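You operate a simulated robot arm through the tools that you are given. There is no shell and no other tool. Be economical: measure what you need, move in short steps, check, and stop when the job is done.

The job below is to be done with a simulated two-armed robot. You get a single attempt, and the scene is never put back.

JOB
On the beige table, fold the grey cloth in half.

Only the result counts: the job must be done as asked and must still hold three seconds after the hand-in. Knocking over, shifting, dropping, spilling or breaking anything else fails it. Flat cloth is picked up by pressing the open fingertips on it (5 to 10 N) and closing them slowly along it; thin cloth reads only 2 to 8 mm in the jaws.

ROBOT AND FRAMES
Two 7-joint arms with two-finger parallel grippers on one trunk, on a base that drives. Base frame: it is fixed to the floor where the robot stands at the start and does not move with it; the origin is under the middle of the robot, x ahead of it, y to its left, z up; the surface under the hand at the start is at about z = 80. Units: cm, degrees, N and s.
The left shoulder is at the start at [7, 16.3, 107], the right one opposite. With the tool pointing down near the work surface each hand reaches from about 40 to 88 cm from the robot's upright axis, wherever it stands, measured 20 degrees to its own side. Places, roughly: beige table [100, -20, 80]. Payload 3.43 kg a hand.
The tool frame of a hand sits at the grasp point between the pads (the TCP): z along the fingers, y along the line on which they close. The tips reach 3.4 cm beyond it. Largest opening 12.8 cm; finger width 2.4, thickness 1.2; the body of the gripper, 4.8 by 13 cm, starts 9.6 cm behind the TCP.
Orientation is that of the tool frame in the base frame, as a unit quaternion [w, x, y, z]. With the fingers straight down and closing along the base's y, the tool's x points along the base's -x, its y along +y and its z along -z.

CONTROLS
- The arms move only by the tool arm_command. It takes "left_plan", "right_plan" or both (then of equal length, played together; a hand with none holds still); each is a list that holds one entry, the list of rows, each a list of 7 numbers: the shift along the base's x, y, z in units of 300 mm (1.0 is 300 mm), then the turn, a rotation vector about the base's x, y, z in units of 60 degrees (1.0 is 60 degrees), then the closure, from 0 (fully open) to 1 (shut). In form: [[[x, y, z, wx, wy, wz, hand], ...]]. A call has 1 to 8 rows; each row is the pose to reach, as a shift and turn from the pose commanded when the call began. A call with a number of a shift or a turn outside -1 to 1 is refused whole. Rows are played at 5 a second. More than 5 cm and 8.6 degrees between two rows, or a gripper value outside its range, and nothing of the call is played. Where a pose cannot be reached the arm comes as near as it can. A force on the tool above 40 N (or 10 N above the force at the start of the call, whichever is more), or a blocked arm, ends the call early, and 0.2 s more pass. Each finger travels about 15.3 cm/s and halts on what it meets, pressing with about 25 N; the grip force reading is that of the motor and also rises with nothing between the fingers. The clock runs only during rows and for 0.2 s after the last one: add rows that repeat a pose to give the fingers time. It gives the time, the measured TCP pose, the force on the tool (base axes), the opening and the grip force at its end, in the units of the frame above (readings bear some noise), with the torque about the TCP (base axes, N m) and any sound that the robot's microphone picked up.
- Cameras (640 x 400 px; columns grow to the right, rows downward): "scene" is now at [13.07, -0.83, 128.18]; the picture's right is [-0.09, -1.00, 0.00], its down [-0.71, 0.07, -0.70] and it looks along [0.70, -0.07, -0.71] (base axes); focal length 274 px, centre (320, 200). "left" rides on the left gripper at [7.6, 1.1, -16] in its tool frame; the picture's right is [-0.15, 0.99, 0.00], its down [-0.88, -0.13, -0.46] and it looks along [-0.45, -0.07, 0.89] (tool axes); focal length 234 px, centre (320, 200). "right" rides on the right gripper at [7.6, -1.1, -16] in its tool frame; the picture's right is [0.15, 0.99, 0.00], its down [-0.88, 0.13, -0.46] and it looks along [-0.45, 0.07, 0.89] (tool axes); focal length 234 px, centre (320, 200). There is no depth. A picture from a camera that has moved, and an enlarged one, comes with that camera's place and axes in the base frame and with its lens.
- camera(camera): a new picture of that camera. The clock stands still meanwhile.
- slide_trunk(by): slides the trunk up (or, below 0, down) by that many cm; the arms and the scene camera ride with it, the base frame stays. It gives what a move gives, with no picture.
- base_move(legs): drives the robot by 1 to 6 legs, each [ahead, left, turn to the left] in cm, cm and degrees, along the robot's own axes; the way and the turn of a leg run together, so that a leg with both is an arc; at most 150 cm and 180 degrees a leg. The arms and the cameras ride along, it lands a little off, and it stops where it bumps. It gives what a move gives.
- turn_head(pan, tilt): turns the head with the scene camera to pan (to the left, within 86 degrees either way) and tilt (down, from -29 to 69), counted from straight ahead of the robot. It gives what a move gives.
- close_up(camera, box): a new picture of the part [left, top, right, bottom] of that camera's present view, enlarged. The clock stands still meanwhile.
- job_done(): hands the job in; it is judged then, once.

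Work in short steps. Places have to be worked out from the pictures, the camera data and where the tool is seen: move nearer, look again, correct. Check each grasp and each placing, and mend what went wrong. You have 120 turns and 108 pictures in all, those below and enlarged ones among them. Open the grippers and draw the arms clear of the work before you hand the job in, unless the task says otherwise; then end with one line.

The tools are called after "Request:" by a JSON object that holds its "api" and its "payload". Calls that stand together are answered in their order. arm_command: Moves the arms, as the interface text tells. Its arguments: {"type":"object","properties":{"left_plan":{"type":"array","items":{"type":"array","items":{"type":"array","items":{"type":"number"}}}},"right_plan":{"type":"array","items":{"type":"array","items":{"type":"array","items":{"type":"number"}}}}},"required":[]} The other tools are called the same way: slide_trunk (by) slides the trunk up or down; base_move (legs) drives the base; turn_head (pan, tilt) turns the head that bears the scene camera; camera (camera) takes a picture; close_up (camera, box) takes an enlarged picture of a part of a camera's view; job_done () hands the job in.

At the start:

```text
time_s: 0.0
left_eef_pos: [49.15, 17.28, 99.68]
left_ee_rot: [-0.001, -0.001, 1.0, 0.001]
left_force: [-0.7, 1.2, -0.5]
left_ft_torque: [0.02, -0.02, -0.01]
left_grip_width: 12.8
left_grasp_force: 0.0
right_eef_pos: [41.63, -14.39, 104.17]
right_ee_rot: [0.0, 0.0, 1.0, -0.001]
right_force: [0.4, 0.1, -0.4]
right_ft_torque: [0.0, 0.0, -0.02]
right_grip_width: 12.8
right_grasp_force: 0.1
trunk travel left (down, up): [-55.0, 39.0]
robot x, y, heading: [-0.13, -0.42, 0.1]
head pan, tilt: [-5.4, 45.4]
```

scene: 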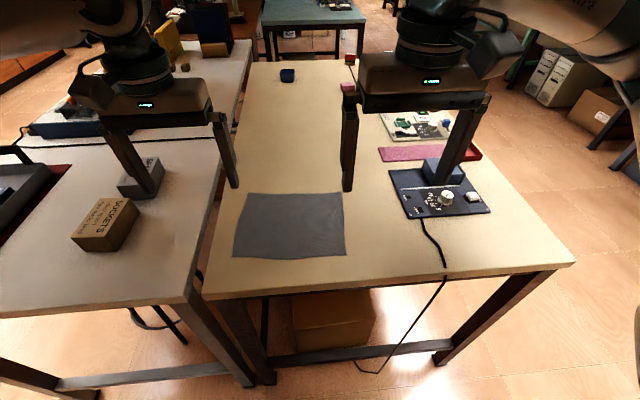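
right: 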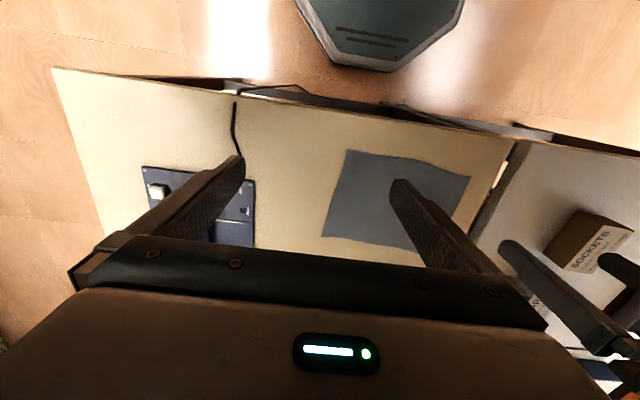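
left: 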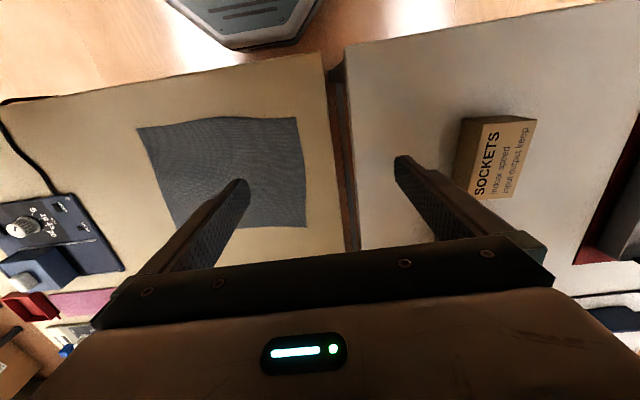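

The cloth corners, from two cameras that agree, are about A[64.6,12.4], B[62.5,-11.7], C[43.9,-9.2] and D[45.9,14.1]. I will fold the far edge onto the near one with both hands, so I first hover above the far corners with the fingers partly closed.

Request:
{"api": "arm_command", "payload": {"left_plan": [[[0.066, -0.04, -0.046, 0, 0, 0, 0.3], [0.132, -0.081, -0.092, 0, 0, 0, 0.69], [0.198, -0.121, -0.138, 0, 0, 0, 0.69], [0.264, -0.162, -0.184, 0, 0, 0, 0.69], [0.33, -0.202, -0.23, 0, 0, 0, 0.69], [0.396, -0.242, -0.276, 0, 0, 0, 0.69], [0.462, -0.283, -0.323, 0, 0, 0, 0.69], [0.462, -0.283, -0.323, 0, 0, 0, 0.69]]], "right_plan": [[[0.095, 0.03, -0.067, 0, 0, 0, 0.3], [0.189, 0.059, -0.135, 0, 0, 0, 0.69], [0.284, 0.088, -0.202, 0, 0, 0, 0.69], [0.379, 0.118, -0.27, 0, 0, 0, 0.69], [0.473, 0.147, -0.337, 0, 0, 0, 0.69], [0.568, 0.177, -0.405, 0, 0, 0, 0.69], [0.662, 0.206, -0.472, 0, 0, 0, 0.69], [0.662, 0.206, -0.472, 0, 0, 0, 0.69]]]}}

Request:
{"api": "camera", "payload": {"camera": "left"}}

Request:
{"api": "camera", "payload": {"camera": "right"}}

Request:
{"api": "camera", "payload": {"camera": "scene"}}

```text
time_s: 1.8
left_eef_pos: [63.09, 8.96, 89.84]
left_ee_rot: [0.001, -0.001, 1.0, 0.0]
left_force: [-0.7, -0.7, -0.1]
left_ft_torque: [-0.03, -0.02, -0.02]
left_grip_width: 3.98
left_grasp_force: 0.0
right_eef_pos: [61.55, -8.12, 89.95]
right_ee_rot: [0.0, -0.001, 1.0, 0.0]
right_force: [-0.8, 0.5, -0.1]
right_ft_torque: [0.03, -0.01, 0.02]
right_grip_width: 3.96
right_grasp_force: 0.1
trunk travel left (down, up): [-55.0, 39.0]
robot x, y, heading: [0.13, 0.31, 0.1]
head pan, tilt: [-5.4, 45.4]
```

```text
104 pictures are left
camera left: at [55.33, 10.0, 105.98], right [0.15, 0.99, 0.0], down [0.88, -0.13, 0.46], along [0.45, -0.07, -0.89], focal length 234 px, centre (320, 200)
```

left: 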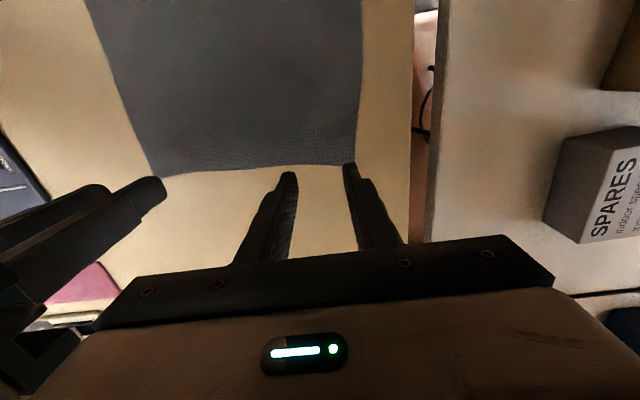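

```text
103 pictures are left
camera right: at [54.03, -9.18, 105.82], right [-0.15, 0.99, 0.0], down [0.88, 0.13, 0.46], along [0.45, 0.07, -0.89], focal length 234 px, centre (320, 200)
```

right: 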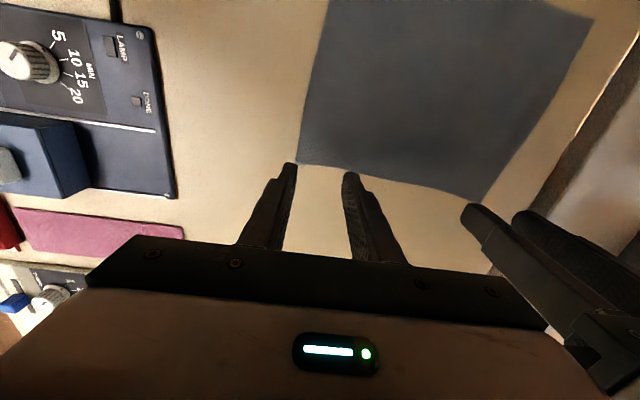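

```text
102 pictures are left
camera scene: at [12.96, -0.83, 128.2], right [-0.09, -1.0, 0.0], down [-0.71, 0.07, -0.7], along [0.7, -0.07, -0.71], focal length 274 px, centre (320, 200)
```

scene: 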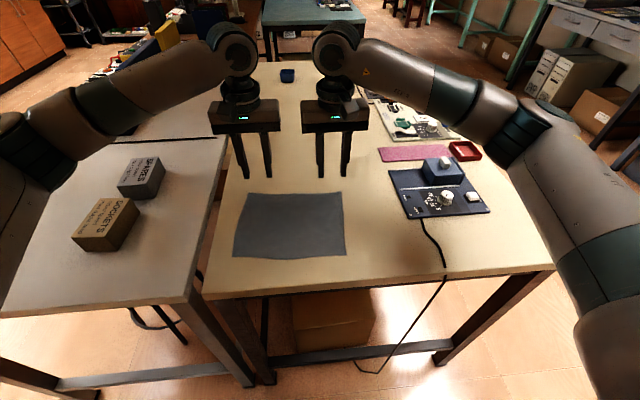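

Refined, the edge is at x≈64.0 under the left hand and x≈62.4 under the right, with corner B near y=-11. I shift slightly and lower to just above the cloth.

Request:
{"api": "arm_command", "payload": {"left_plan": [[[-0.013, 0, -0.07, 0, 0, 0, 0.69], [-0.013, 0, -0.14, 0, 0, 0, 0.69], [-0.013, 0, -0.185, 0, 0, 0, 0.69], [-0.013, 0, -0.195, 0, 0, 0, 0.69], [-0.013, 0, -0.195, 0, 0, 0, 0.69]]], "right_plan": [[[-0.018, 0.023, -0.07, 0, 0, 0, 0.69], [-0.018, 0.023, -0.14, 0, 0, 0, 0.69], [-0.018, 0.023, -0.185, 0, 0, 0, 0.69], [-0.018, 0.023, -0.198, 0, 0, 0, 0.69], [-0.018, 0.023, -0.198, 0, 0, 0, 0.69]]]}}

Request:
{"api": "camera", "payload": {"camera": "left"}}

Request:
{"api": "camera", "payload": {"camera": "right"}}

```text
time_s: 3.0
left_eef_pos: [62.69, 9.0, 84.05]
left_ee_rot: [0.001, -0.001, 1.0, 0.0]
left_force: [0.4, 0.4, 0.0]
left_ft_torque: [-0.02, -0.02, -0.03]
left_grip_width: 3.96
left_grasp_force: 0.1
right_eef_pos: [61.15, -7.47, 84.17]
right_ee_rot: [0.0, 0.0, 1.0, 0.0]
right_force: [-0.4, -0.7, -0.3]
right_ft_torque: [-0.01, -0.01, 0.02]
right_grip_width: 3.99
right_grasp_force: 0.1
trunk travel left (down, up): [-55.0, 39.0]
robot x, y, heading: [0.24, 0.13, 0.2]
head pan, tilt: [-5.4, 45.4]
```

```text
101 pictures are left
camera left: at [55.03, 10.03, 100.07], right [0.15, 0.99, 0.0], down [0.88, -0.13, 0.46], along [0.45, -0.07, -0.89], focal length 234 px, centre (320, 200)
```

left: 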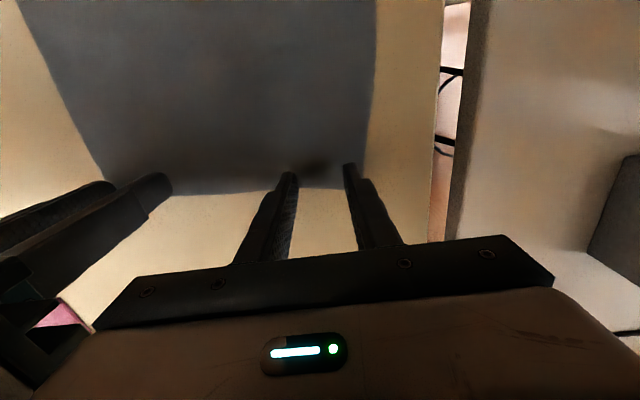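

```text
100 pictures are left
camera right: at [53.51, -8.46, 99.94], right [-0.15, 0.99, 0.0], down [0.88, 0.13, 0.46], along [0.45, 0.07, -0.89], focal length 234 px, centre (320, 200)
```

right: 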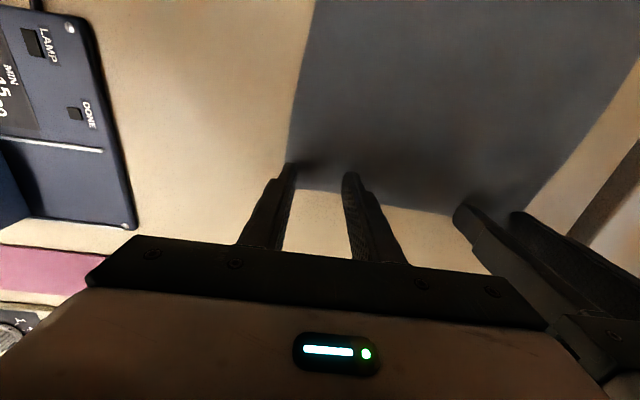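

Both tips are over the cloth near the far corners. I shift the right hand 0.5 cm inward and lower gently to contact.

Request:
{"api": "arm_command", "payload": {"left_plan": [[[0, 0, -0.007, 0, 0, 0, 0.69], [0, 0, -0.014, 0, 0, 0, 0.69], [0, 0, -0.021, 0, 0, 0, 0.69], [0, 0, -0.021, 0, 0, 0, 0.69]]], "right_plan": [[[0, 0.015, -0.007, 0, 0, 0, 0.69], [0, 0.015, -0.014, 0, 0, 0, 0.69], [0, 0.015, -0.022, 0, 0, 0, 0.69], [0, 0.015, -0.022, 0, 0, 0, 0.69]]]}}

```text
time_s: 4.0
left_eef_pos: [62.59, 8.96, 83.51]
left_ee_rot: [0.001, 0.0, 1.0, 0.0]
left_force: [0.3, 0.6, 6.5]
left_ft_torque: [0.1, -0.04, 0.0]
left_grip_width: 3.98
left_grasp_force: 0.1
right_eef_pos: [61.04, -6.92, 83.55]
right_ee_rot: [-0.001, -0.001, 1.0, 0.001]
right_force: [0.1, 0.2, 0.8]
right_ft_torque: [-0.01, -0.01, -0.02]
right_grip_width: 3.97
right_grasp_force: 0.0
trunk travel left (down, up): [-55.0, 39.0]
robot x, y, heading: [-0.03, -0.26, -0.2]
head pan, tilt: [-5.4, 45.4]
```

Left presses 6.5 N, and right has barely touched. I lower the right a little more.

Request:
{"api": "arm_command", "payload": {"left_plan": [[[0, 0, 0, 0, 0, 0, 0.69], [0, 0, 0, 0, 0, 0, 0.69]]], "right_plan": [[[0, 0, -0.003, 0, 0, 0, 0.69], [0, 0, -0.005, 0, 0, 0, 0.69]]]}}

```text
time_s: 4.6
left_eef_pos: [62.53, 9.01, 83.52]
left_ee_rot: [0.001, -0.001, 1.0, 0.001]
left_force: [1.4, 0.1, 7.0]
left_ft_torque: [0.13, -0.06, -0.04]
left_grip_width: 3.95
left_grasp_force: 0.0
right_eef_pos: [60.95, -6.94, 83.65]
right_ee_rot: [0.001, -0.001, 1.0, 0.0]
right_force: [2.0, -0.1, 10.4]
right_ft_torque: [-0.16, -0.09, 0.06]
right_grip_width: 3.95
right_grasp_force: 0.1
trunk travel left (down, up): [-55.0, 39.0]
robot x, y, heading: [-0.12, -0.31, -0.1]
head pan, tilt: [-5.4, 45.4]
```

Right presses 10 N and left 7 N. I ease the right slightly and close both slowly.

Request:
{"api": "arm_command", "payload": {"left_plan": [[[0, 0, 0, 0, 0, 0, 0.73], [0, 0, 0, 0, 0, 0, 0.77], [0, 0, 0, 0, 0, 0, 0.81], [0, 0, 0, 0, 0, 0, 0.85], [0, 0, 0, 0, 0, 0, 0.89], [0, 0, 0, 0, 0, 0, 0.93], [0, 0, 0, 0, 0, 0, 0.97], [0, 0, 0, 0, 0, 0, 1.0]]], "right_plan": [[[0, 0, 0.001, 0, 0, 0, 0.73], [0, 0, 0.001, 0, 0, 0, 0.77], [0, 0, 0.001, 0, 0, 0, 0.81], [0, 0, 0.001, 0, 0, 0, 0.85], [0, 0, 0.001, 0, 0, 0, 0.89], [0, 0, 0.001, 0, 0, 0, 0.93], [0, 0, 0.001, 0, 0, 0, 0.97], [0, 0, 0.001, 0, 0, 0, 1.0]]]}}

Request:
{"api": "camera", "payload": {"camera": "left"}}

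Request:
{"api": "camera", "payload": {"camera": "right"}}

```text
time_s: 6.4
left_eef_pos: [62.47, 8.88, 83.58]
left_ee_rot: [0.002, 0.0, 1.0, -0.001]
left_force: [0.1, -11.0, 5.2]
left_ft_torque: [-0.34, 0.04, 0.0]
left_grip_width: 0.16
left_grasp_force: 24.6
right_eef_pos: [60.81, -6.89, 83.56]
right_ee_rot: [0.001, -0.001, 1.0, 0.001]
right_force: [0.0, 9.3, 13.4]
right_ft_torque: [0.25, -0.09, 0.02]
right_grip_width: 0.19
right_grasp_force: 24.7
trunk travel left (down, up): [-55.0, 39.0]
robot x, y, heading: [0.26, 0.01, -0.1]
head pan, tilt: [-5.4, 45.4]
```

```text
99 pictures are left
camera left: at [54.88, 9.99, 99.55], right [0.15, 0.99, 0.0], down [0.88, -0.13, 0.46], along [0.45, -0.07, -0.89], focal length 234 px, centre (320, 200)
```

left: 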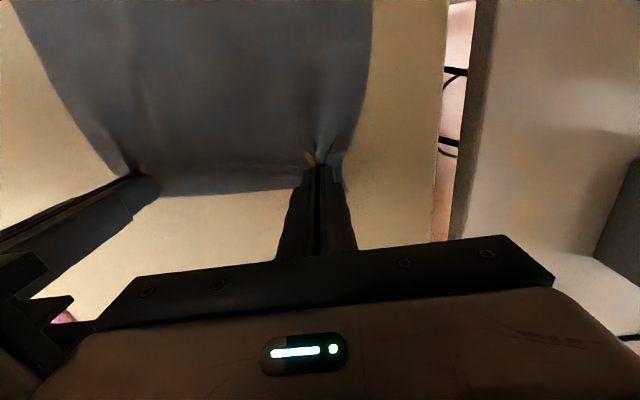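

```text
98 pictures are left
camera right: at [53.33, -7.97, 99.34], right [-0.15, 0.99, 0.0], down [0.88, 0.13, 0.46], along [0.45, 0.07, -0.89], focal length 234 px, centre (320, 200)
```

right: 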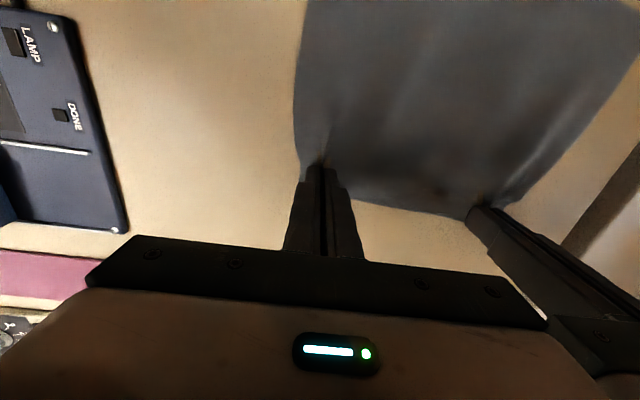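

Both jaws read 1.6–1.9 mm with cloth gathered between them. I lift 3 cm gently, moving the hands slightly together to ease the tension, and check the grip.

Request:
{"api": "arm_command", "payload": {"left_plan": [[[0, -0.007, 0.02, 0, 0, 0, 1], [-0.005, -0.015, 0.045, 0, 0, 0, 1], [-0.01, -0.015, 0.075, 0, 0, 0, 1], [-0.02, -0.015, 0.1, 0, 0, 0, 1], [-0.02, -0.015, 0.1, 0, 0, 0, 1]]], "right_plan": [[[0, 0.007, 0.02, 0, 0, 0, 1], [-0.005, 0.015, 0.045, 0, 0, 0, 1], [-0.01, 0.015, 0.075, 0, 0, 0, 1], [-0.02, 0.015, 0.1, 0, 0, 0, 1], [-0.02, 0.015, 0.1, 0, 0, 0, 1]]]}}

Request:
{"api": "camera", "payload": {"camera": "left"}}

Request:
{"api": "camera", "payload": {"camera": "right"}}

Request:
{"api": "close_up", "payload": {"camera": "scene", "box": [200, 120, 380, 270]}}

```text
time_s: 7.6
left_eef_pos: [62.01, 8.5, 86.43]
left_ee_rot: [0.0, -0.001, 1.0, -0.001]
left_force: [-1.1, 0.0, -0.4]
left_ft_torque: [-0.01, -0.05, -0.02]
left_grip_width: 0.18
left_grasp_force: 25.4
right_eef_pos: [60.47, -6.71, 86.27]
right_ee_rot: [0.0, 0.0, 1.0, 0.0]
right_force: [0.4, 0.4, -0.6]
right_ft_torque: [-0.04, -0.01, -0.02]
right_grip_width: 0.16
right_grasp_force: 24.9
trunk travel left (down, up): [-55.0, 39.0]
robot x, y, heading: [0.08, -0.37, 0.0]
head pan, tilt: [-5.4, 45.4]
```

```text
97 pictures are left
camera left: at [54.45, 9.61, 102.42], right [0.15, 0.99, 0.0], down [0.88, -0.13, 0.46], along [0.45, -0.07, -0.89], focal length 234 px, centre (320, 200)
```

left: 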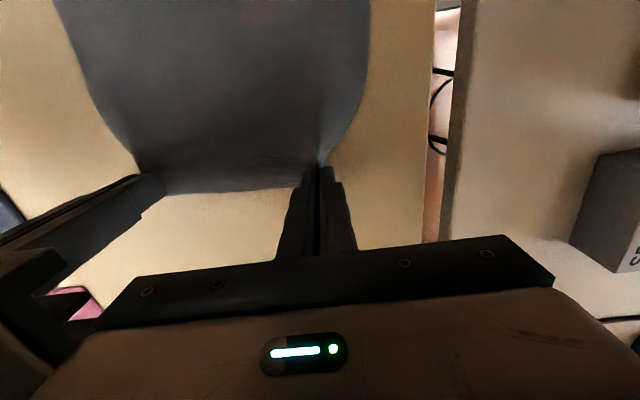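

```text
96 pictures are left
camera right: at [52.88, -7.61, 102.15], right [-0.15, 0.99, 0.0], down [0.88, 0.13, 0.46], along [0.45, 0.07, -0.89], focal length 234 px, centre (320, 200)
```

right: 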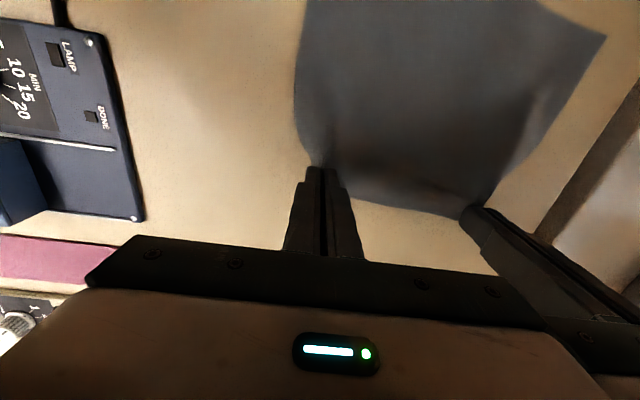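

```text
2.67 times, centred on (290, 195) of scene
camera zoom: at [13.11, -0.83, 128.18], right [-0.09, -1.0, 0.0], down [-0.71, 0.07, -0.7], along [0.7, -0.07, -0.71], focal length 731 px, centre (400, 213)
```

zoom: 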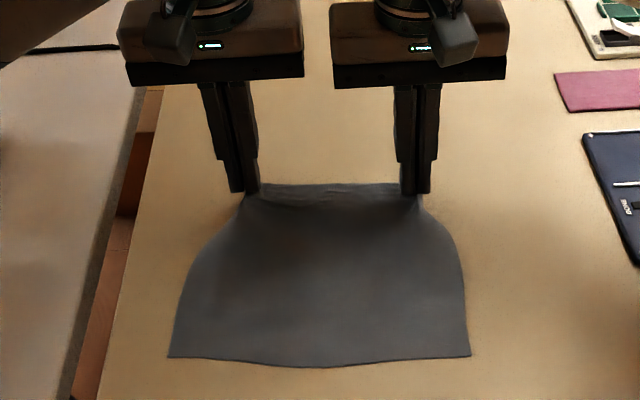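

Both hands hold the far edge, which is almost straight. Finishing the fold near the robot with tilted fingers would cramp the arms, so I raise to the arc and carry the edge back partly by driving the base backwards.

Request:
{"api": "arm_command", "payload": {"left_plan": [[[-0.015, 0, 0.03, 0, 0, 0, 1], [-0.03, 0, 0.055, 0, 0, 0, 1], [-0.05, 0, 0.085, 0, 0, 0, 1], [-0.05, 0, 0.085, 0, 0, 0, 1]]], "right_plan": [[[-0.015, 0, 0.03, 0, 0, 0, 1], [-0.03, 0, 0.055, 0, 0, 0, 1], [-0.05, 0, 0.088, 0, 0, 0, 1], [-0.05, 0, 0.088, 0, 0, 0, 1]]]}}

Request:
{"api": "base_move", "payload": {"legs": [[-10, 0, 0]]}}

Request:
{"api": "camera", "payload": {"camera": "scene"}}

Request:
{"api": "camera", "payload": {"camera": "left"}}

```text
time_s: 8.6
left_eef_pos: [60.45, 8.42, 89.0]
left_ee_rot: [0.0, -0.001, 1.0, 0.0]
left_force: [-0.6, -0.5, -0.4]
left_ft_torque: [0.0, 0.02, -0.01]
left_grip_width: 0.17
left_grasp_force: 25.1
right_eef_pos: [59.01, -6.5, 89.0]
right_ee_rot: [0.0, 0.0, 1.0, 0.0]
right_force: [-0.1, -0.7, 0.1]
right_ft_torque: [0.04, 0.01, -0.02]
right_grip_width: 0.18
right_grasp_force: 25.1
trunk travel left (down, up): [-55.0, 39.0]
robot x, y, heading: [0.4, 0.05, -0.0]
head pan, tilt: [-5.4, 45.4]
```

```text
time_s: 9.8
left_eef_pos: [50.55, 8.46, 89.02]
left_ee_rot: [0.0, -0.001, 1.0, 0.001]
left_force: [-0.2, -0.4, -0.3]
left_ft_torque: [-0.01, -0.04, 0.01]
left_grip_width: 0.19
left_grasp_force: 25.4
right_eef_pos: [48.94, -6.49, 89.0]
right_ee_rot: [0.0, 0.0, 1.0, 0.0]
right_force: [0.1, -0.1, 1.2]
right_ft_torque: [-0.03, 0.01, -0.01]
right_grip_width: 0.15
right_grasp_force: 25.1
trunk travel left (down, up): [-55.0, 39.0]
robot x, y, heading: [-9.94, 0.38, 0.2]
head pan, tilt: [-5.4, 45.4]
```

```text
94 pictures are left
camera scene: at [3.05, -0.84, 128.19], right [-0.09, -1.0, 0.0], down [-0.71, 0.07, -0.7], along [0.7, -0.07, -0.71], focal length 274 px, centre (320, 200)
```

scene: 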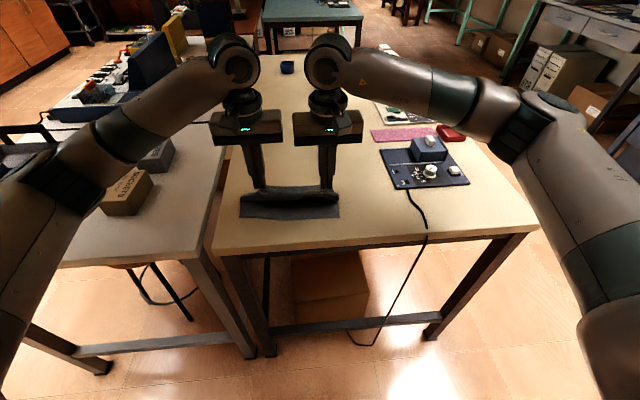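

```text
93 pictures are left
camera left: at [42.92, 9.61, 105.03], right [0.14, 0.99, 0.0], down [0.88, -0.13, 0.46], along [0.45, -0.07, -0.89], focal length 234 px, centre (320, 200)
```

left: 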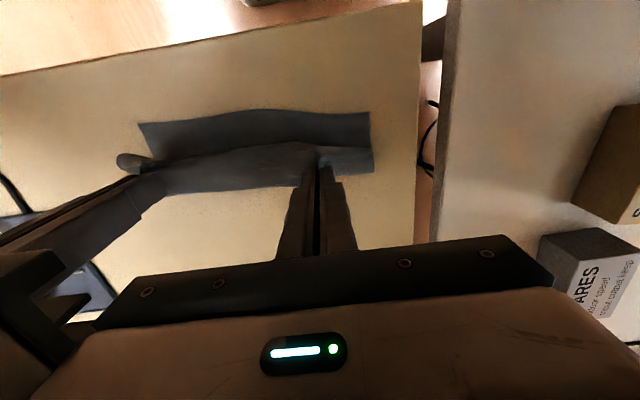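

The fold is forming well: the near edge is still at D[46.4,14.2], C[44.1,-9.5]. Now I tilt the fingers 45° so the held edge turns over, and move towards the near edge with a small y shift that squares it up.

Request:
{"api": "arm_command", "payload": {"left_plan": [[[-0.028, 0.007, -0.02, 0, -0.107, 0, 1], [-0.057, 0.014, -0.04, 0, -0.214, 0, 1], [-0.085, 0.021, -0.06, 0, -0.321, 0, 1], [-0.113, 0.028, -0.08, 0, -0.428, 0, 1], [-0.141, 0.035, -0.1, 0, -0.535, 0, 1], [-0.17, 0.042, -0.12, 0, -0.642, 0, 1], [-0.198, 0.048, -0.14, 0, -0.75, 0, 1], [-0.198, 0.048, -0.14, 0, -0.75, 0, 1]]], "right_plan": [[[-0.028, 0.006, -0.02, 0, -0.107, 0, 1], [-0.057, 0.012, -0.04, 0, -0.214, 0, 1], [-0.085, 0.018, -0.06, 0, -0.321, 0, 1], [-0.113, 0.024, -0.08, 0, -0.428, 0, 1], [-0.141, 0.03, -0.1, 0, -0.535, 0, 1], [-0.17, 0.036, -0.12, 0, -0.642, 0, 1], [-0.198, 0.04, -0.14, 0, -0.75, 0, 1], [-0.198, 0.04, -0.14, 0, -0.75, 0, 1]]]}}

Request:
{"api": "camera", "payload": {"camera": "left"}}

Request:
{"api": "camera", "payload": {"camera": "right"}}

Request:
{"api": "close_up", "payload": {"camera": "scene", "box": [210, 140, 370, 240]}}

```text
time_s: 11.6
left_eef_pos: [44.66, 9.9, 84.84]
left_ee_rot: [0.384, 0.0, 0.924, -0.001]
left_force: [-0.5, -3.0, 0.1]
left_ft_torque: [-0.02, 0.0, -0.03]
left_grip_width: 0.17
left_grasp_force: 25.0
right_eef_pos: [43.03, -5.26, 84.69]
right_ee_rot: [0.383, 0.0, 0.924, 0.0]
right_force: [0.3, 0.2, 0.0]
right_ft_torque: [0.01, 0.04, 0.04]
right_grip_width: 0.19
right_grasp_force: 25.1
trunk travel left (down, up): [-55.0, 39.0]
robot x, y, heading: [-9.93, -0.28, 0.0]
head pan, tilt: [-5.4, 45.4]
```

```text
92 pictures are left
camera left: at [27.94, 11.05, 90.76], right [0.1, 0.99, 0.1], down [0.3, -0.13, 0.95], along [0.95, -0.07, -0.31], focal length 234 px, centre (320, 200)
```

left: 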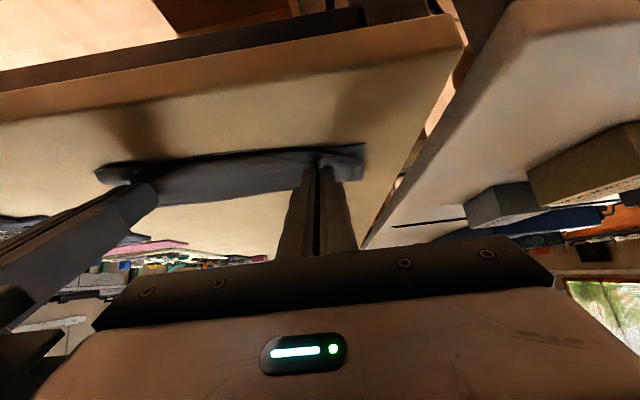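

```text
91 pictures are left
camera right: at [26.38, -6.38, 90.52], right [-0.1, 0.99, -0.1], down [0.3, 0.13, 0.95], along [0.95, 0.07, -0.31], focal length 234 px, centre (320, 200)
```

right: 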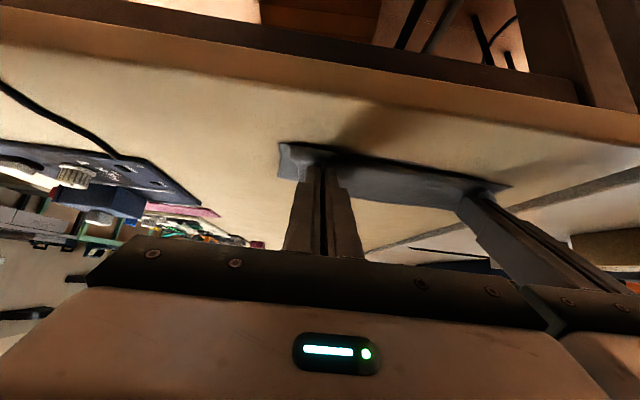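

```text
4.00 times, centred on (290, 190) of scene
camera zoom: at [3.14, -0.87, 128.18], right [-0.09, -1.0, 0.0], down [-0.71, 0.07, -0.7], along [0.7, -0.07, -0.71], focal length 1096 px, centre (440, 240)
```

zoom: 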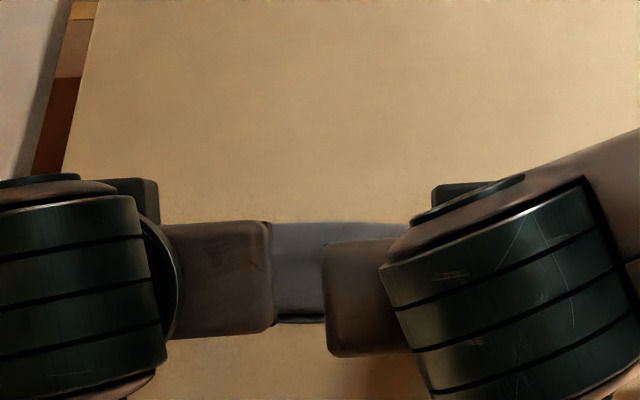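

The held edge sits over the near edge, with the fold loop at x≈53. I lower about 1 cm to lay it down.

Request:
{"api": "arm_command", "payload": {"left_plan": [[[0, 0, -0.01, 0, 0, 0, 1], [0, 0, -0.02, 0, 0, 0, 1], [0, 0, -0.03, 0, 0, 0, 1], [0, 0, -0.03, 0, 0, 0, 1]]], "right_plan": [[[0, 0, -0.01, 0, 0, 0, 1], [0, 0, -0.02, 0, 0, 0, 1], [0, 0, -0.028, 0, 0, 0, 1], [0, 0, -0.028, 0, 0, 0, 1]]]}}

Request:
{"api": "camera", "payload": {"camera": "left"}}

Request:
{"api": "close_up", "payload": {"camera": "right", "box": [240, 110, 560, 240]}}

```text
time_s: 12.6
left_eef_pos: [44.6, 9.97, 83.82]
left_ee_rot: [0.383, 0.0, 0.924, 0.0]
left_force: [0.0, -2.0, 0.2]
left_ft_torque: [-0.01, 0.0, -0.04]
left_grip_width: 0.17
left_grasp_force: 25.3
right_eef_pos: [43.14, -5.28, 84.01]
right_ee_rot: [0.383, 0.001, 0.924, 0.0]
right_force: [0.0, 2.2, 0.2]
right_ft_torque: [0.01, 0.01, 0.05]
right_grip_width: 0.16
right_grasp_force: 25.4
trunk travel left (down, up): [-55.0, 39.0]
robot x, y, heading: [-9.73, 0.34, -0.3]
head pan, tilt: [-5.4, 45.4]
```

```text
89 pictures are left
camera left: at [27.95, 11.07, 89.83], right [0.1, 0.99, 0.1], down [0.3, -0.13, 0.95], along [0.95, -0.07, -0.31], focal length 234 px, centre (320, 200)
```

left: 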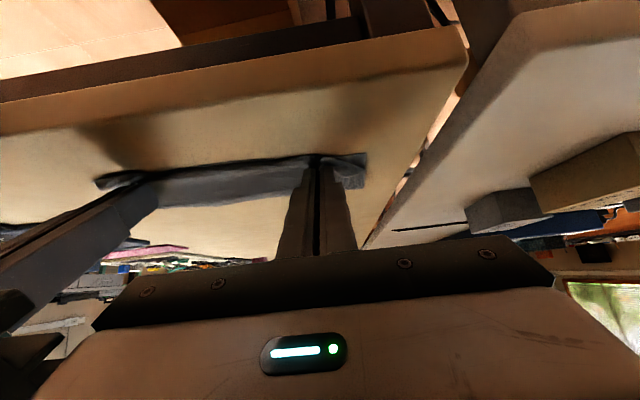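

```text
2.00 times, centred on (400, 175) of right
camera zoom: at [26.42, -6.38, 89.72], right [-0.1, 0.99, -0.1], down [0.3, 0.13, 0.94], along [0.95, 0.07, -0.31], focal length 468 px, centre (160, 250)
```

zoom: 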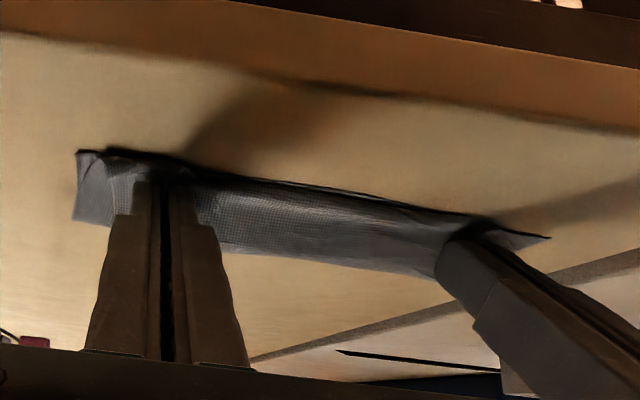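

The cloth lies well aligned and there is no contact force yet. I lower a little more and then open the fingers slowly, letting the gathers relax.

Request:
{"api": "arm_command", "payload": {"left_plan": [[[0, 0, -0.005, 0, 0, 0, 1], [0, 0, -0.008, 0, 0, 0, 1], [0, 0, -0.008, 0, 0, 0, 0.96], [0, 0, -0.008, 0, 0, 0, 0.92], [0, 0, -0.008, 0, 0, 0, 0.87], [0, 0, -0.008, 0, 0, 0, 0.82], [0, 0, -0.008, 0, 0, 0, 0.78], [0, 0, -0.008, 0, 0, 0, 0.78]]], "right_plan": [[[0, 0, -0.007, 0, 0, 0, 1], [0, 0, -0.012, 0, 0, 0, 1], [0, 0, -0.012, 0, 0, 0, 0.96], [0, 0, -0.012, 0, 0, 0, 0.92], [0, 0, -0.012, 0, 0, 0, 0.87], [0, 0, -0.012, 0, 0, 0, 0.82], [0, 0, -0.012, 0, 0, 0, 0.78], [0, 0, -0.012, 0, 0, 0, 0.78]]]}}

Request:
{"api": "camera", "payload": {"camera": "left"}}

Request:
{"api": "close_up", "payload": {"camera": "right", "box": [240, 110, 560, 240]}}

```text
time_s: 14.3
left_eef_pos: [44.77, 9.99, 83.54]
left_ee_rot: [0.383, 0.0, 0.924, -0.001]
left_force: [-0.1, -0.2, 0.2]
left_ft_torque: [0.02, 0.0, 0.0]
left_grip_width: 2.83
left_grasp_force: 0.1
right_eef_pos: [43.04, -5.26, 83.65]
right_ee_rot: [0.383, 0.0, 0.924, 0.0]
right_force: [0.0, 0.4, 0.6]
right_ft_torque: [-0.01, 0.0, -0.05]
right_grip_width: 2.78
right_grasp_force: 0.1
trunk travel left (down, up): [-55.0, 39.0]
robot x, y, heading: [-10.12, 0.13, -0.0]
head pan, tilt: [-5.4, 45.4]
```

```text
87 pictures are left
camera left: at [27.98, 11.05, 89.61], right [0.1, 0.99, 0.1], down [0.3, -0.13, 0.95], along [0.95, -0.07, -0.31], focal length 234 px, centre (320, 200)
```

left: 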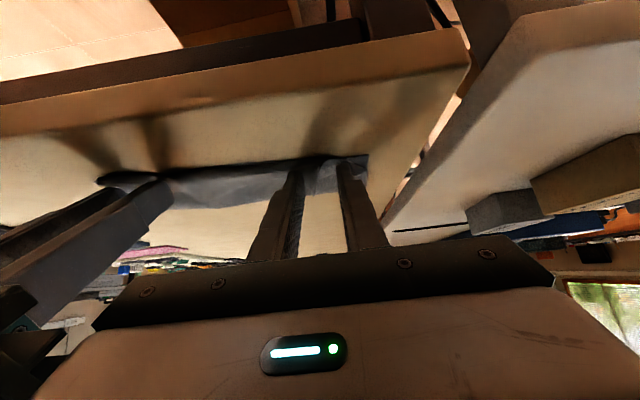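

```text
2.00 times, centred on (400, 175) of right
camera zoom: at [26.43, -6.33, 89.38], right [-0.1, 0.99, -0.1], down [0.3, 0.13, 0.94], along [0.95, 0.07, -0.31], focal length 468 px, centre (160, 250)
```

zoom: 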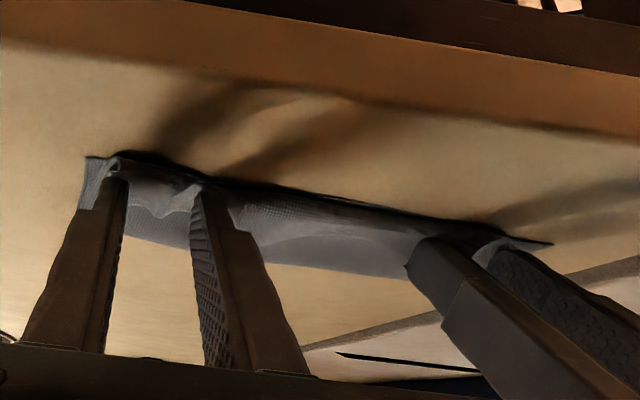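

The cloth is released. I draw back along the fingers, up and away, and look.

Request:
{"api": "arm_command", "payload": {"left_plan": [[[-0.025, 0, 0.025, 0, 0, 0, 0.78], [-0.06, 0, 0.07, 0, 0, 0, 0.78], [-0.1, 0, 0.15, 0, 0, 0, 0.78], [-0.1, 0.05, 0.25, 0, 0, 0, 0.78], [-0.1, 0.1, 0.35, 0, 0.1, 0, 0.78], [-0.1, 0.15, 0.45, 0, 0.2, 0, 0.78], [-0.1, 0.25, 0.55, 0, 0.32, 0, 0.78], [-0.1, 0.35, 0.6, 0, 0.42, 0, 0.78]]], "right_plan": [[[-0.025, 0, 0.025, 0, 0, 0, 0.78], [-0.06, 0, 0.07, 0, 0, 0, 0.78], [-0.1, 0, 0.15, 0, 0, 0, 0.78], [-0.1, -0.05, 0.25, 0, 0, 0, 0.78], [-0.1, -0.1, 0.35, 0, 0.1, 0, 0.78], [-0.1, -0.15, 0.45, 0, 0.2, 0, 0.78], [-0.1, -0.25, 0.55, 0, 0.32, 0, 0.78], [-0.1, -0.35, 0.6, 0, 0.42, 0, 0.78]]]}}

Request:
{"api": "camera", "payload": {"camera": "left"}}

Request:
{"api": "close_up", "payload": {"camera": "scene", "box": [210, 140, 370, 240]}}

```text
time_s: 16.1
left_eef_pos: [41.74, 20.42, 101.54]
left_ee_rot: [0.171, -0.001, 0.985, 0.0]
left_force: [-0.5, -0.1, -0.5]
left_ft_torque: [0.01, 0.02, -0.01]
left_grip_width: 2.8
left_grasp_force: 0.0
left hand out of reach, approached as far as the arm can: row 4
right_eef_pos: [39.97, -15.75, 101.69]
right_ee_rot: [0.171, -0.001, 0.985, 0.0]
right_force: [0.3, -0.1, -0.4]
right_ft_torque: [-0.01, -0.02, -0.01]
right_grip_width: 2.82
right_grasp_force: 0.1
trunk travel left (down, up): [-55.0, 39.0]
robot x, y, heading: [-9.96, 0.09, -0.1]
head pan, tilt: [-5.4, 45.4]
```

```text
85 pictures are left
camera left: at [29.1, 21.64, 114.09], right [0.14, 0.99, 0.05], down [0.68, -0.13, 0.73], along [0.72, -0.07, -0.69], focal length 234 px, centre (320, 200)
```

left: 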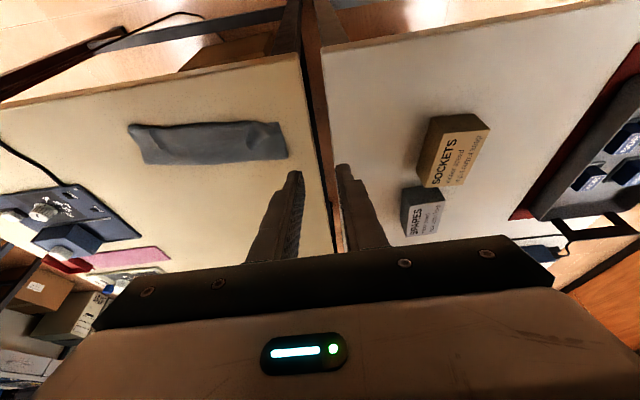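

```text
4.00 times, centred on (290, 190) of scene
camera zoom: at [3.12, -0.84, 128.18], right [-0.09, -1.0, 0.0], down [-0.71, 0.07, -0.7], along [0.7, -0.07, -0.71], focal length 1096 px, centre (440, 240)
```

zoom: 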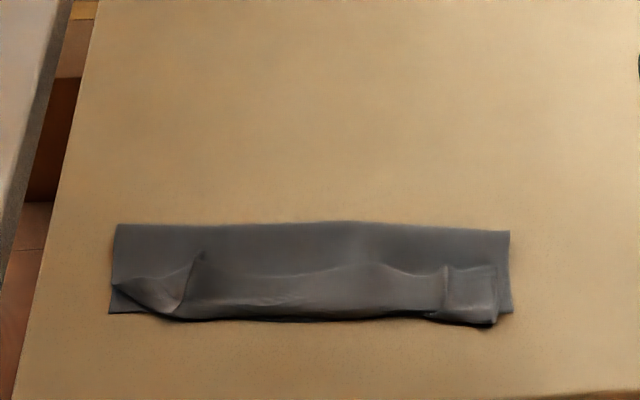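

The fold is nearly there, but with creases at the two grip spots. I look closer.

Request:
{"api": "close_up", "payload": {"camera": "left", "box": [120, 110, 296, 174]}}

Request:
{"api": "close_up", "payload": {"camera": "scene", "box": [234, 190, 344, 226]}}

Request:
{"api": "camera", "payload": {"camera": "right"}}

```text
3.64 times, centred on (208, 142) of left
camera zoom: at [29.1, 21.64, 114.09], right [0.14, 0.99, 0.05], down [0.68, -0.13, 0.73], along [0.72, -0.07, -0.69], focal length 852 px, centre (727, 411)
```

zoom: 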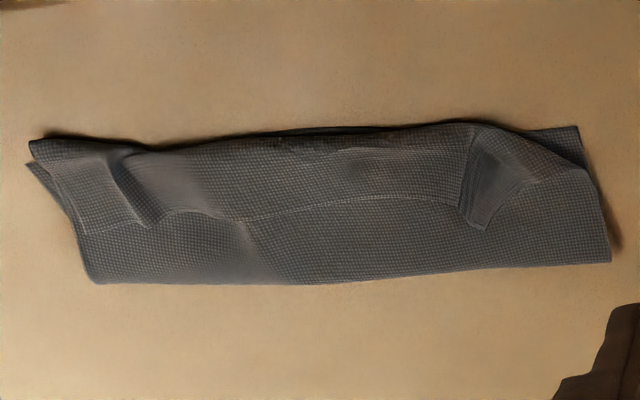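

```text
5.82 times, centred on (289, 208) of scene
camera zoom: at [3.12, -0.84, 128.18], right [-0.09, -1.0, 0.0], down [-0.71, 0.07, -0.7], along [0.7, -0.07, -0.71], focal length 1595 px, centre (500, 154)
```

zoom: 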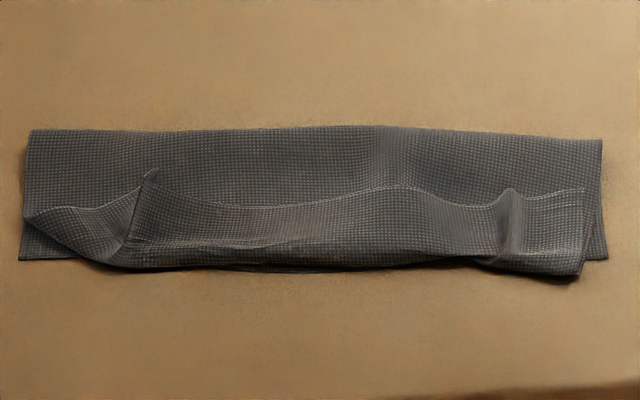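

```text
81 pictures are left
camera right: at [27.5, -16.9, 114.01], right [-0.14, 0.99, -0.05], down [0.68, 0.13, 0.73], along [0.72, 0.07, -0.69], focal length 234 px, centre (320, 200)
```

right: 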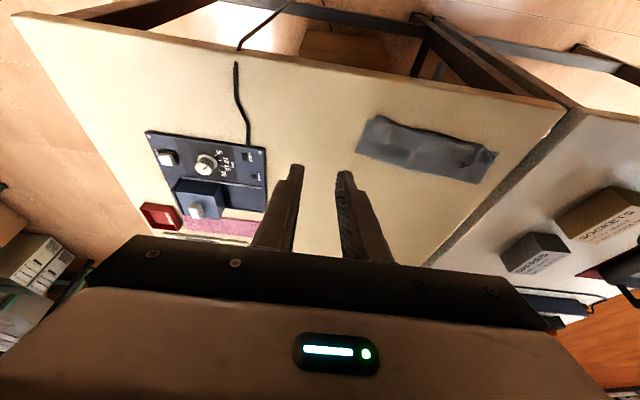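

The free edge has turned back on itself: the slack bulged towards the robot, so the fold line lies about 1.5–2 cm short. I will regrasp the lip by its standing ridges (left ≈[48.5,9.1], right ≈[46.4,-5.6]), peel it back, and lay it again taut with more tilt. First I back off 8 cm for room.

Request:
{"api": "base_move", "payload": {"legs": [[-8, 0, 0]]}}

```text
time_s: 17.2
left_eef_pos: [33.6, 20.49, 101.51]
left_ee_rot: [0.171, -0.001, 0.985, 0.0]
left_force: [0.0, -1.1, 0.6]
left_ft_torque: [0.03, -0.03, 0.03]
left_grip_width: 2.82
left_grasp_force: 0.0
right_eef_pos: [31.97, -15.8, 101.66]
right_ee_rot: [0.172, 0.001, 0.985, 0.0]
right_force: [-0.2, 0.7, 0.4]
right_ft_torque: [-0.02, -0.02, 0.01]
right_grip_width: 2.8
right_grasp_force: 0.0
trunk travel left (down, up): [-55.0, 39.0]
robot x, y, heading: [-18.07, 0.01, 0.0]
head pan, tilt: [-5.4, 45.4]
```

The base is back 8 cm. Now I hover over the ridges with the fingers vertical.

Request:
{"api": "arm_command", "payload": {"left_plan": [[[0.06, -0.045, -0.04, 0, 0.05, 0, 0.78], [0.13, -0.1, -0.09, 0, 0.1, 0, 0.78], [0.2, -0.15, -0.15, 0, 0.15, 0, 0.78], [0.27, -0.2, -0.21, 0, 0.2, 0, 0.78], [0.34, -0.26, -0.28, 0, 0.25, 0, 0.78], [0.42, -0.32, -0.36, 0, 0.3, 0, 0.78], [0.497, -0.38, -0.45, 0, 0.328, 0, 0.78], [0.497, -0.38, -0.45, 0, 0.328, 0, 0.78]]], "right_plan": [[[0.06, 0.04, -0.04, 0, 0.05, 0, 0.78], [0.13, 0.09, -0.09, 0, 0.1, 0, 0.78], [0.2, 0.135, -0.15, 0, 0.15, 0, 0.78], [0.27, 0.18, -0.21, 0, 0.2, 0, 0.78], [0.34, 0.24, -0.28, 0, 0.25, 0, 0.78], [0.41, 0.29, -0.36, 0, 0.3, 0, 0.78], [0.481, 0.34, -0.455, 0, 0.328, 0, 0.78], [0.481, 0.34, -0.455, 0, 0.328, 0, 0.78]]]}}

Request:
{"api": "camera", "payload": {"camera": "left"}}

Request:
{"api": "camera", "payload": {"camera": "right"}}

Request:
{"api": "close_up", "payload": {"camera": "scene", "box": [234, 140, 344, 226]}}

```text
time_s: 19.0
left_eef_pos: [48.51, 9.04, 88.0]
left_ee_rot: [0.002, -0.001, 1.0, 0.0]
left_force: [0.2, -1.0, -0.2]
left_ft_torque: [-0.01, -0.02, -0.04]
left_grip_width: 2.83
left_grasp_force: 0.0
right_eef_pos: [46.36, -5.52, 88.0]
right_ee_rot: [0.0, -0.001, 1.0, 0.0]
right_force: [0.3, 0.0, 0.6]
right_ft_torque: [0.01, -0.03, -0.02]
right_grip_width: 2.83
right_grasp_force: 0.0
trunk travel left (down, up): [-55.0, 39.0]
robot x, y, heading: [-18.44, 0.09, 0.1]
head pan, tilt: [-5.4, 45.4]
```

```text
80 pictures are left
camera left: at [40.9, 10.28, 104.05], right [0.14, 0.99, 0.0], down [0.88, -0.13, 0.46], along [0.45, -0.07, -0.89], focal length 234 px, centre (320, 200)
```

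left: 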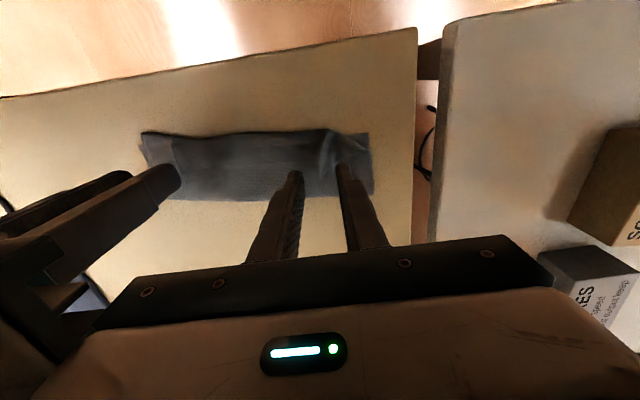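

```text
79 pictures are left
camera right: at [38.8, -6.63, 103.83], right [-0.15, 0.99, 0.0], down [0.88, 0.13, 0.46], along [0.45, 0.07, -0.89], focal length 234 px, centre (320, 200)
```

right: 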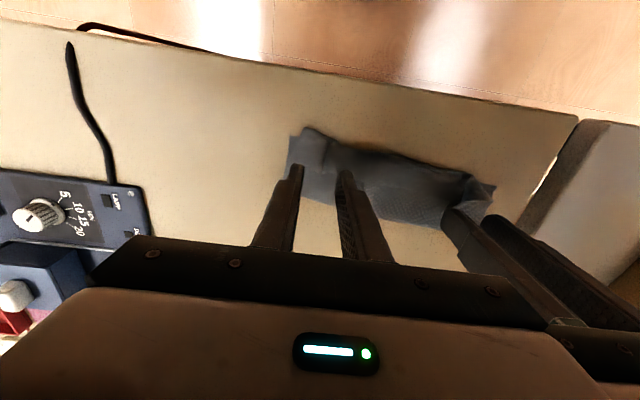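

```text
4.65 times, centred on (289, 183) of scene
camera zoom: at [-4.97, -0.83, 128.2], right [-0.09, -1.0, 0.0], down [-0.71, 0.07, -0.7], along [0.7, -0.07, -0.71], focal length 1275 px, centre (464, 279)
```

zoom: 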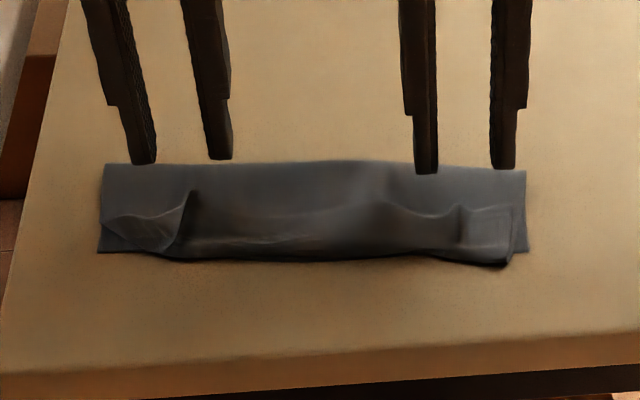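

The fingers straddle the ridges in y. I lower to about 1 cm above the table and look again.

Request:
{"api": "arm_command", "payload": {"left_plan": [[[0, 0, -0.05, 0, 0, 0, 0.78], [0, 0, -0.1, 0, 0, 0, 0.78], [0, 0, -0.12, 0, 0, 0, 0.78], [0, 0, -0.12, 0, 0, 0, 0.78]]], "right_plan": [[[0, 0, -0.05, 0, 0, 0, 0.78], [0, 0, -0.1, 0, 0, 0, 0.78], [0, 0, -0.12, 0, 0, 0, 0.78], [0, 0, -0.12, 0, 0, 0, 0.78]]]}}

Request:
{"api": "close_up", "payload": {"camera": "left", "box": [120, 90, 400, 250]}}

Request:
{"api": "close_up", "payload": {"camera": "right", "box": [250, 90, 530, 250]}}

Request:
{"api": "close_up", "payload": {"camera": "scene", "box": [234, 140, 344, 226]}}

```text
time_s: 20.0
left_eef_pos: [48.61, 9.24, 84.37]
left_ee_rot: [0.001, -0.001, 1.0, 0.001]
left_force: [-0.2, 0.2, -0.3]
left_ft_torque: [0.01, 0.02, 0.0]
left_grip_width: 2.82
left_grasp_force: 0.1
right_eef_pos: [46.36, -5.65, 84.38]
right_ee_rot: [0.002, 0.0, 1.0, 0.0]
right_force: [-0.4, -0.5, -1.2]
right_ft_torque: [-0.01, -0.01, 0.01]
right_grip_width: 2.81
right_grasp_force: 0.1
trunk travel left (down, up): [-55.0, 39.0]
robot x, y, heading: [-18.11, -0.27, -0.2]
head pan, tilt: [-5.4, 45.4]
```

```text
2.29 times, centred on (260, 170) of left
camera zoom: at [41.0, 10.27, 100.4], right [0.14, 0.99, 0.0], down [0.88, -0.13, 0.46], along [0.45, -0.07, -0.89], focal length 535 px, centre (457, 269)
```

zoom: 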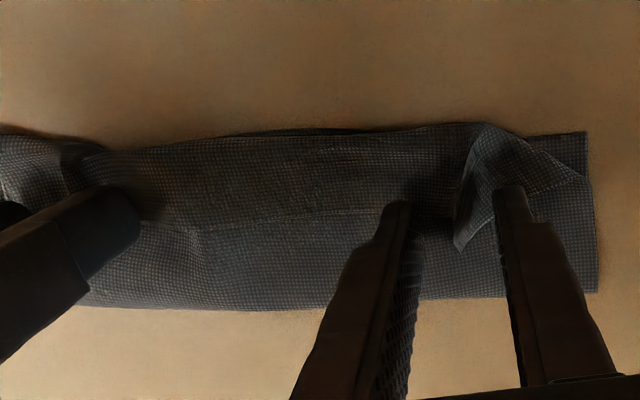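

```text
2.29 times, centred on (390, 170) of right
camera zoom: at [38.9, -6.64, 100.15], right [-0.15, 0.99, 0.0], down [0.88, 0.13, 0.46], along [0.45, 0.07, -0.89], focal length 535 px, centre (160, 269)
```

zoom: 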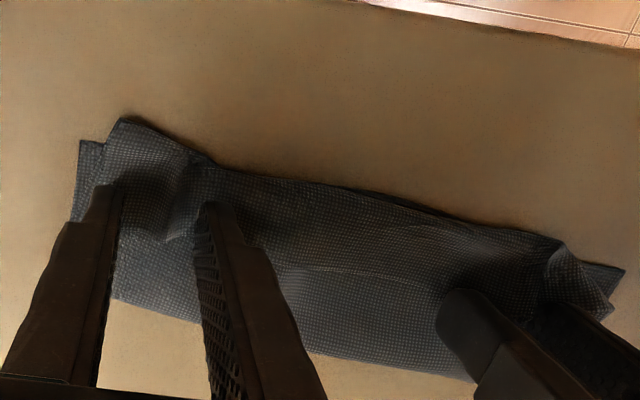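

```text
4.65 times, centred on (289, 183) of scene
camera zoom: at [-4.85, -0.84, 128.18], right [-0.09, -1.0, 0.0], down [-0.71, 0.07, -0.7], along [0.7, -0.07, -0.71], focal length 1275 px, centre (464, 279)
```

zoom: 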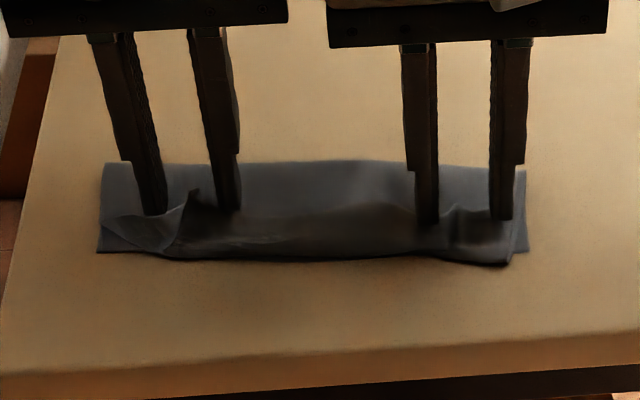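

Both ridges lie between the finger pairs. I lower 0.3 cm and close slowly.

Request:
{"api": "arm_command", "payload": {"left_plan": [[[-0.01, 0, -0.008, 0, 0, 0, 0.78], [-0.01, 0, -0.012, 0, 0, 0, 0.82], [-0.01, 0, -0.012, 0, 0, 0, 0.86], [-0.01, 0, -0.012, 0, 0, 0, 0.9], [-0.01, 0, -0.012, 0, 0, 0, 0.94], [-0.01, 0, -0.012, 0, 0, 0, 0.98], [-0.01, 0, -0.012, 0, 0, 0, 1], [-0.01, 0, -0.012, 0, 0, 0, 1]]], "right_plan": [[[-0.01, 0, -0.008, 0, 0, 0, 0.78], [-0.01, 0, -0.012, 0, 0, 0, 0.82], [-0.01, 0, -0.012, 0, 0, 0, 0.86], [-0.01, 0, -0.012, 0, 0, 0, 0.9], [-0.01, 0, -0.012, 0, 0, 0, 0.94], [-0.01, 0, -0.012, 0, 0, 0, 0.98], [-0.01, 0, -0.012, 0, 0, 0, 1], [-0.01, 0, -0.012, 0, 0, 0, 1]]]}}

Request:
{"api": "close_up", "payload": {"camera": "left", "box": [120, 90, 400, 250]}}

Request:
{"api": "close_up", "payload": {"camera": "right", "box": [250, 90, 530, 250]}}

```text
time_s: 21.8
left_eef_pos: [48.36, 9.06, 83.98]
left_ee_rot: [0.001, -0.001, 1.0, 0.0]
left_force: [-0.4, -3.0, -0.1]
left_ft_torque: [-0.09, -0.01, -0.02]
left_grip_width: 0.22
left_grasp_force: 25.0
right_eef_pos: [46.23, -5.62, 84.09]
right_ee_rot: [0.001, -0.001, 1.0, 0.0]
right_force: [-0.4, 3.1, -0.3]
right_ft_torque: [0.14, 0.0, 0.04]
right_grip_width: 0.19
right_grasp_force: 24.9
trunk travel left (down, up): [-55.0, 39.0]
robot x, y, heading: [-17.67, -0.38, -0.2]
head pan, tilt: [-5.4, 45.4]
```

```text
2.29 times, centred on (260, 170) of left
camera zoom: at [40.67, 10.23, 100.06], right [0.14, 0.99, 0.0], down [0.88, -0.13, 0.46], along [0.45, -0.07, -0.89], focal length 535 px, centre (457, 269)
```

zoom: 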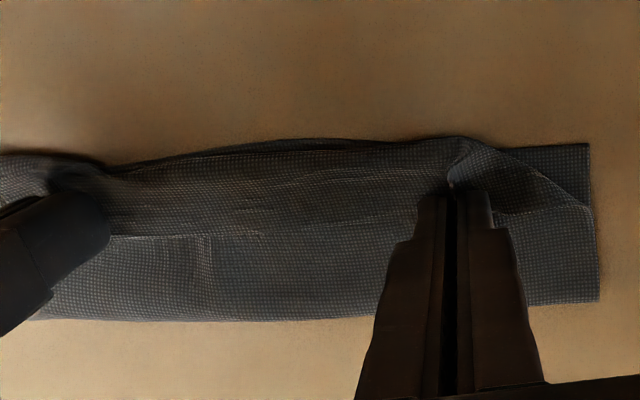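

```text
2.29 times, centred on (390, 170) of right
camera zoom: at [38.61, -6.61, 99.85], right [-0.15, 0.99, 0.0], down [0.88, 0.13, 0.46], along [0.45, 0.07, -0.89], focal length 535 px, centre (160, 269)
```

zoom: 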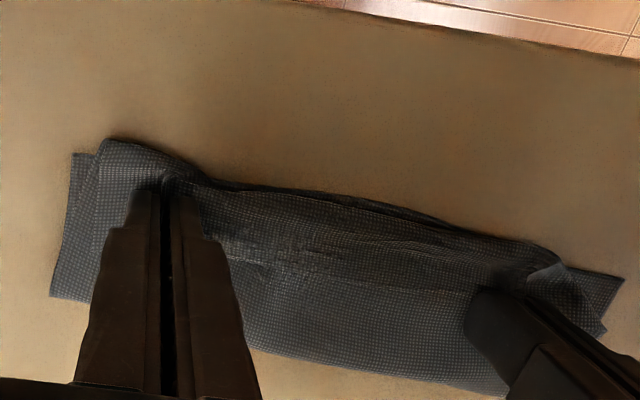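

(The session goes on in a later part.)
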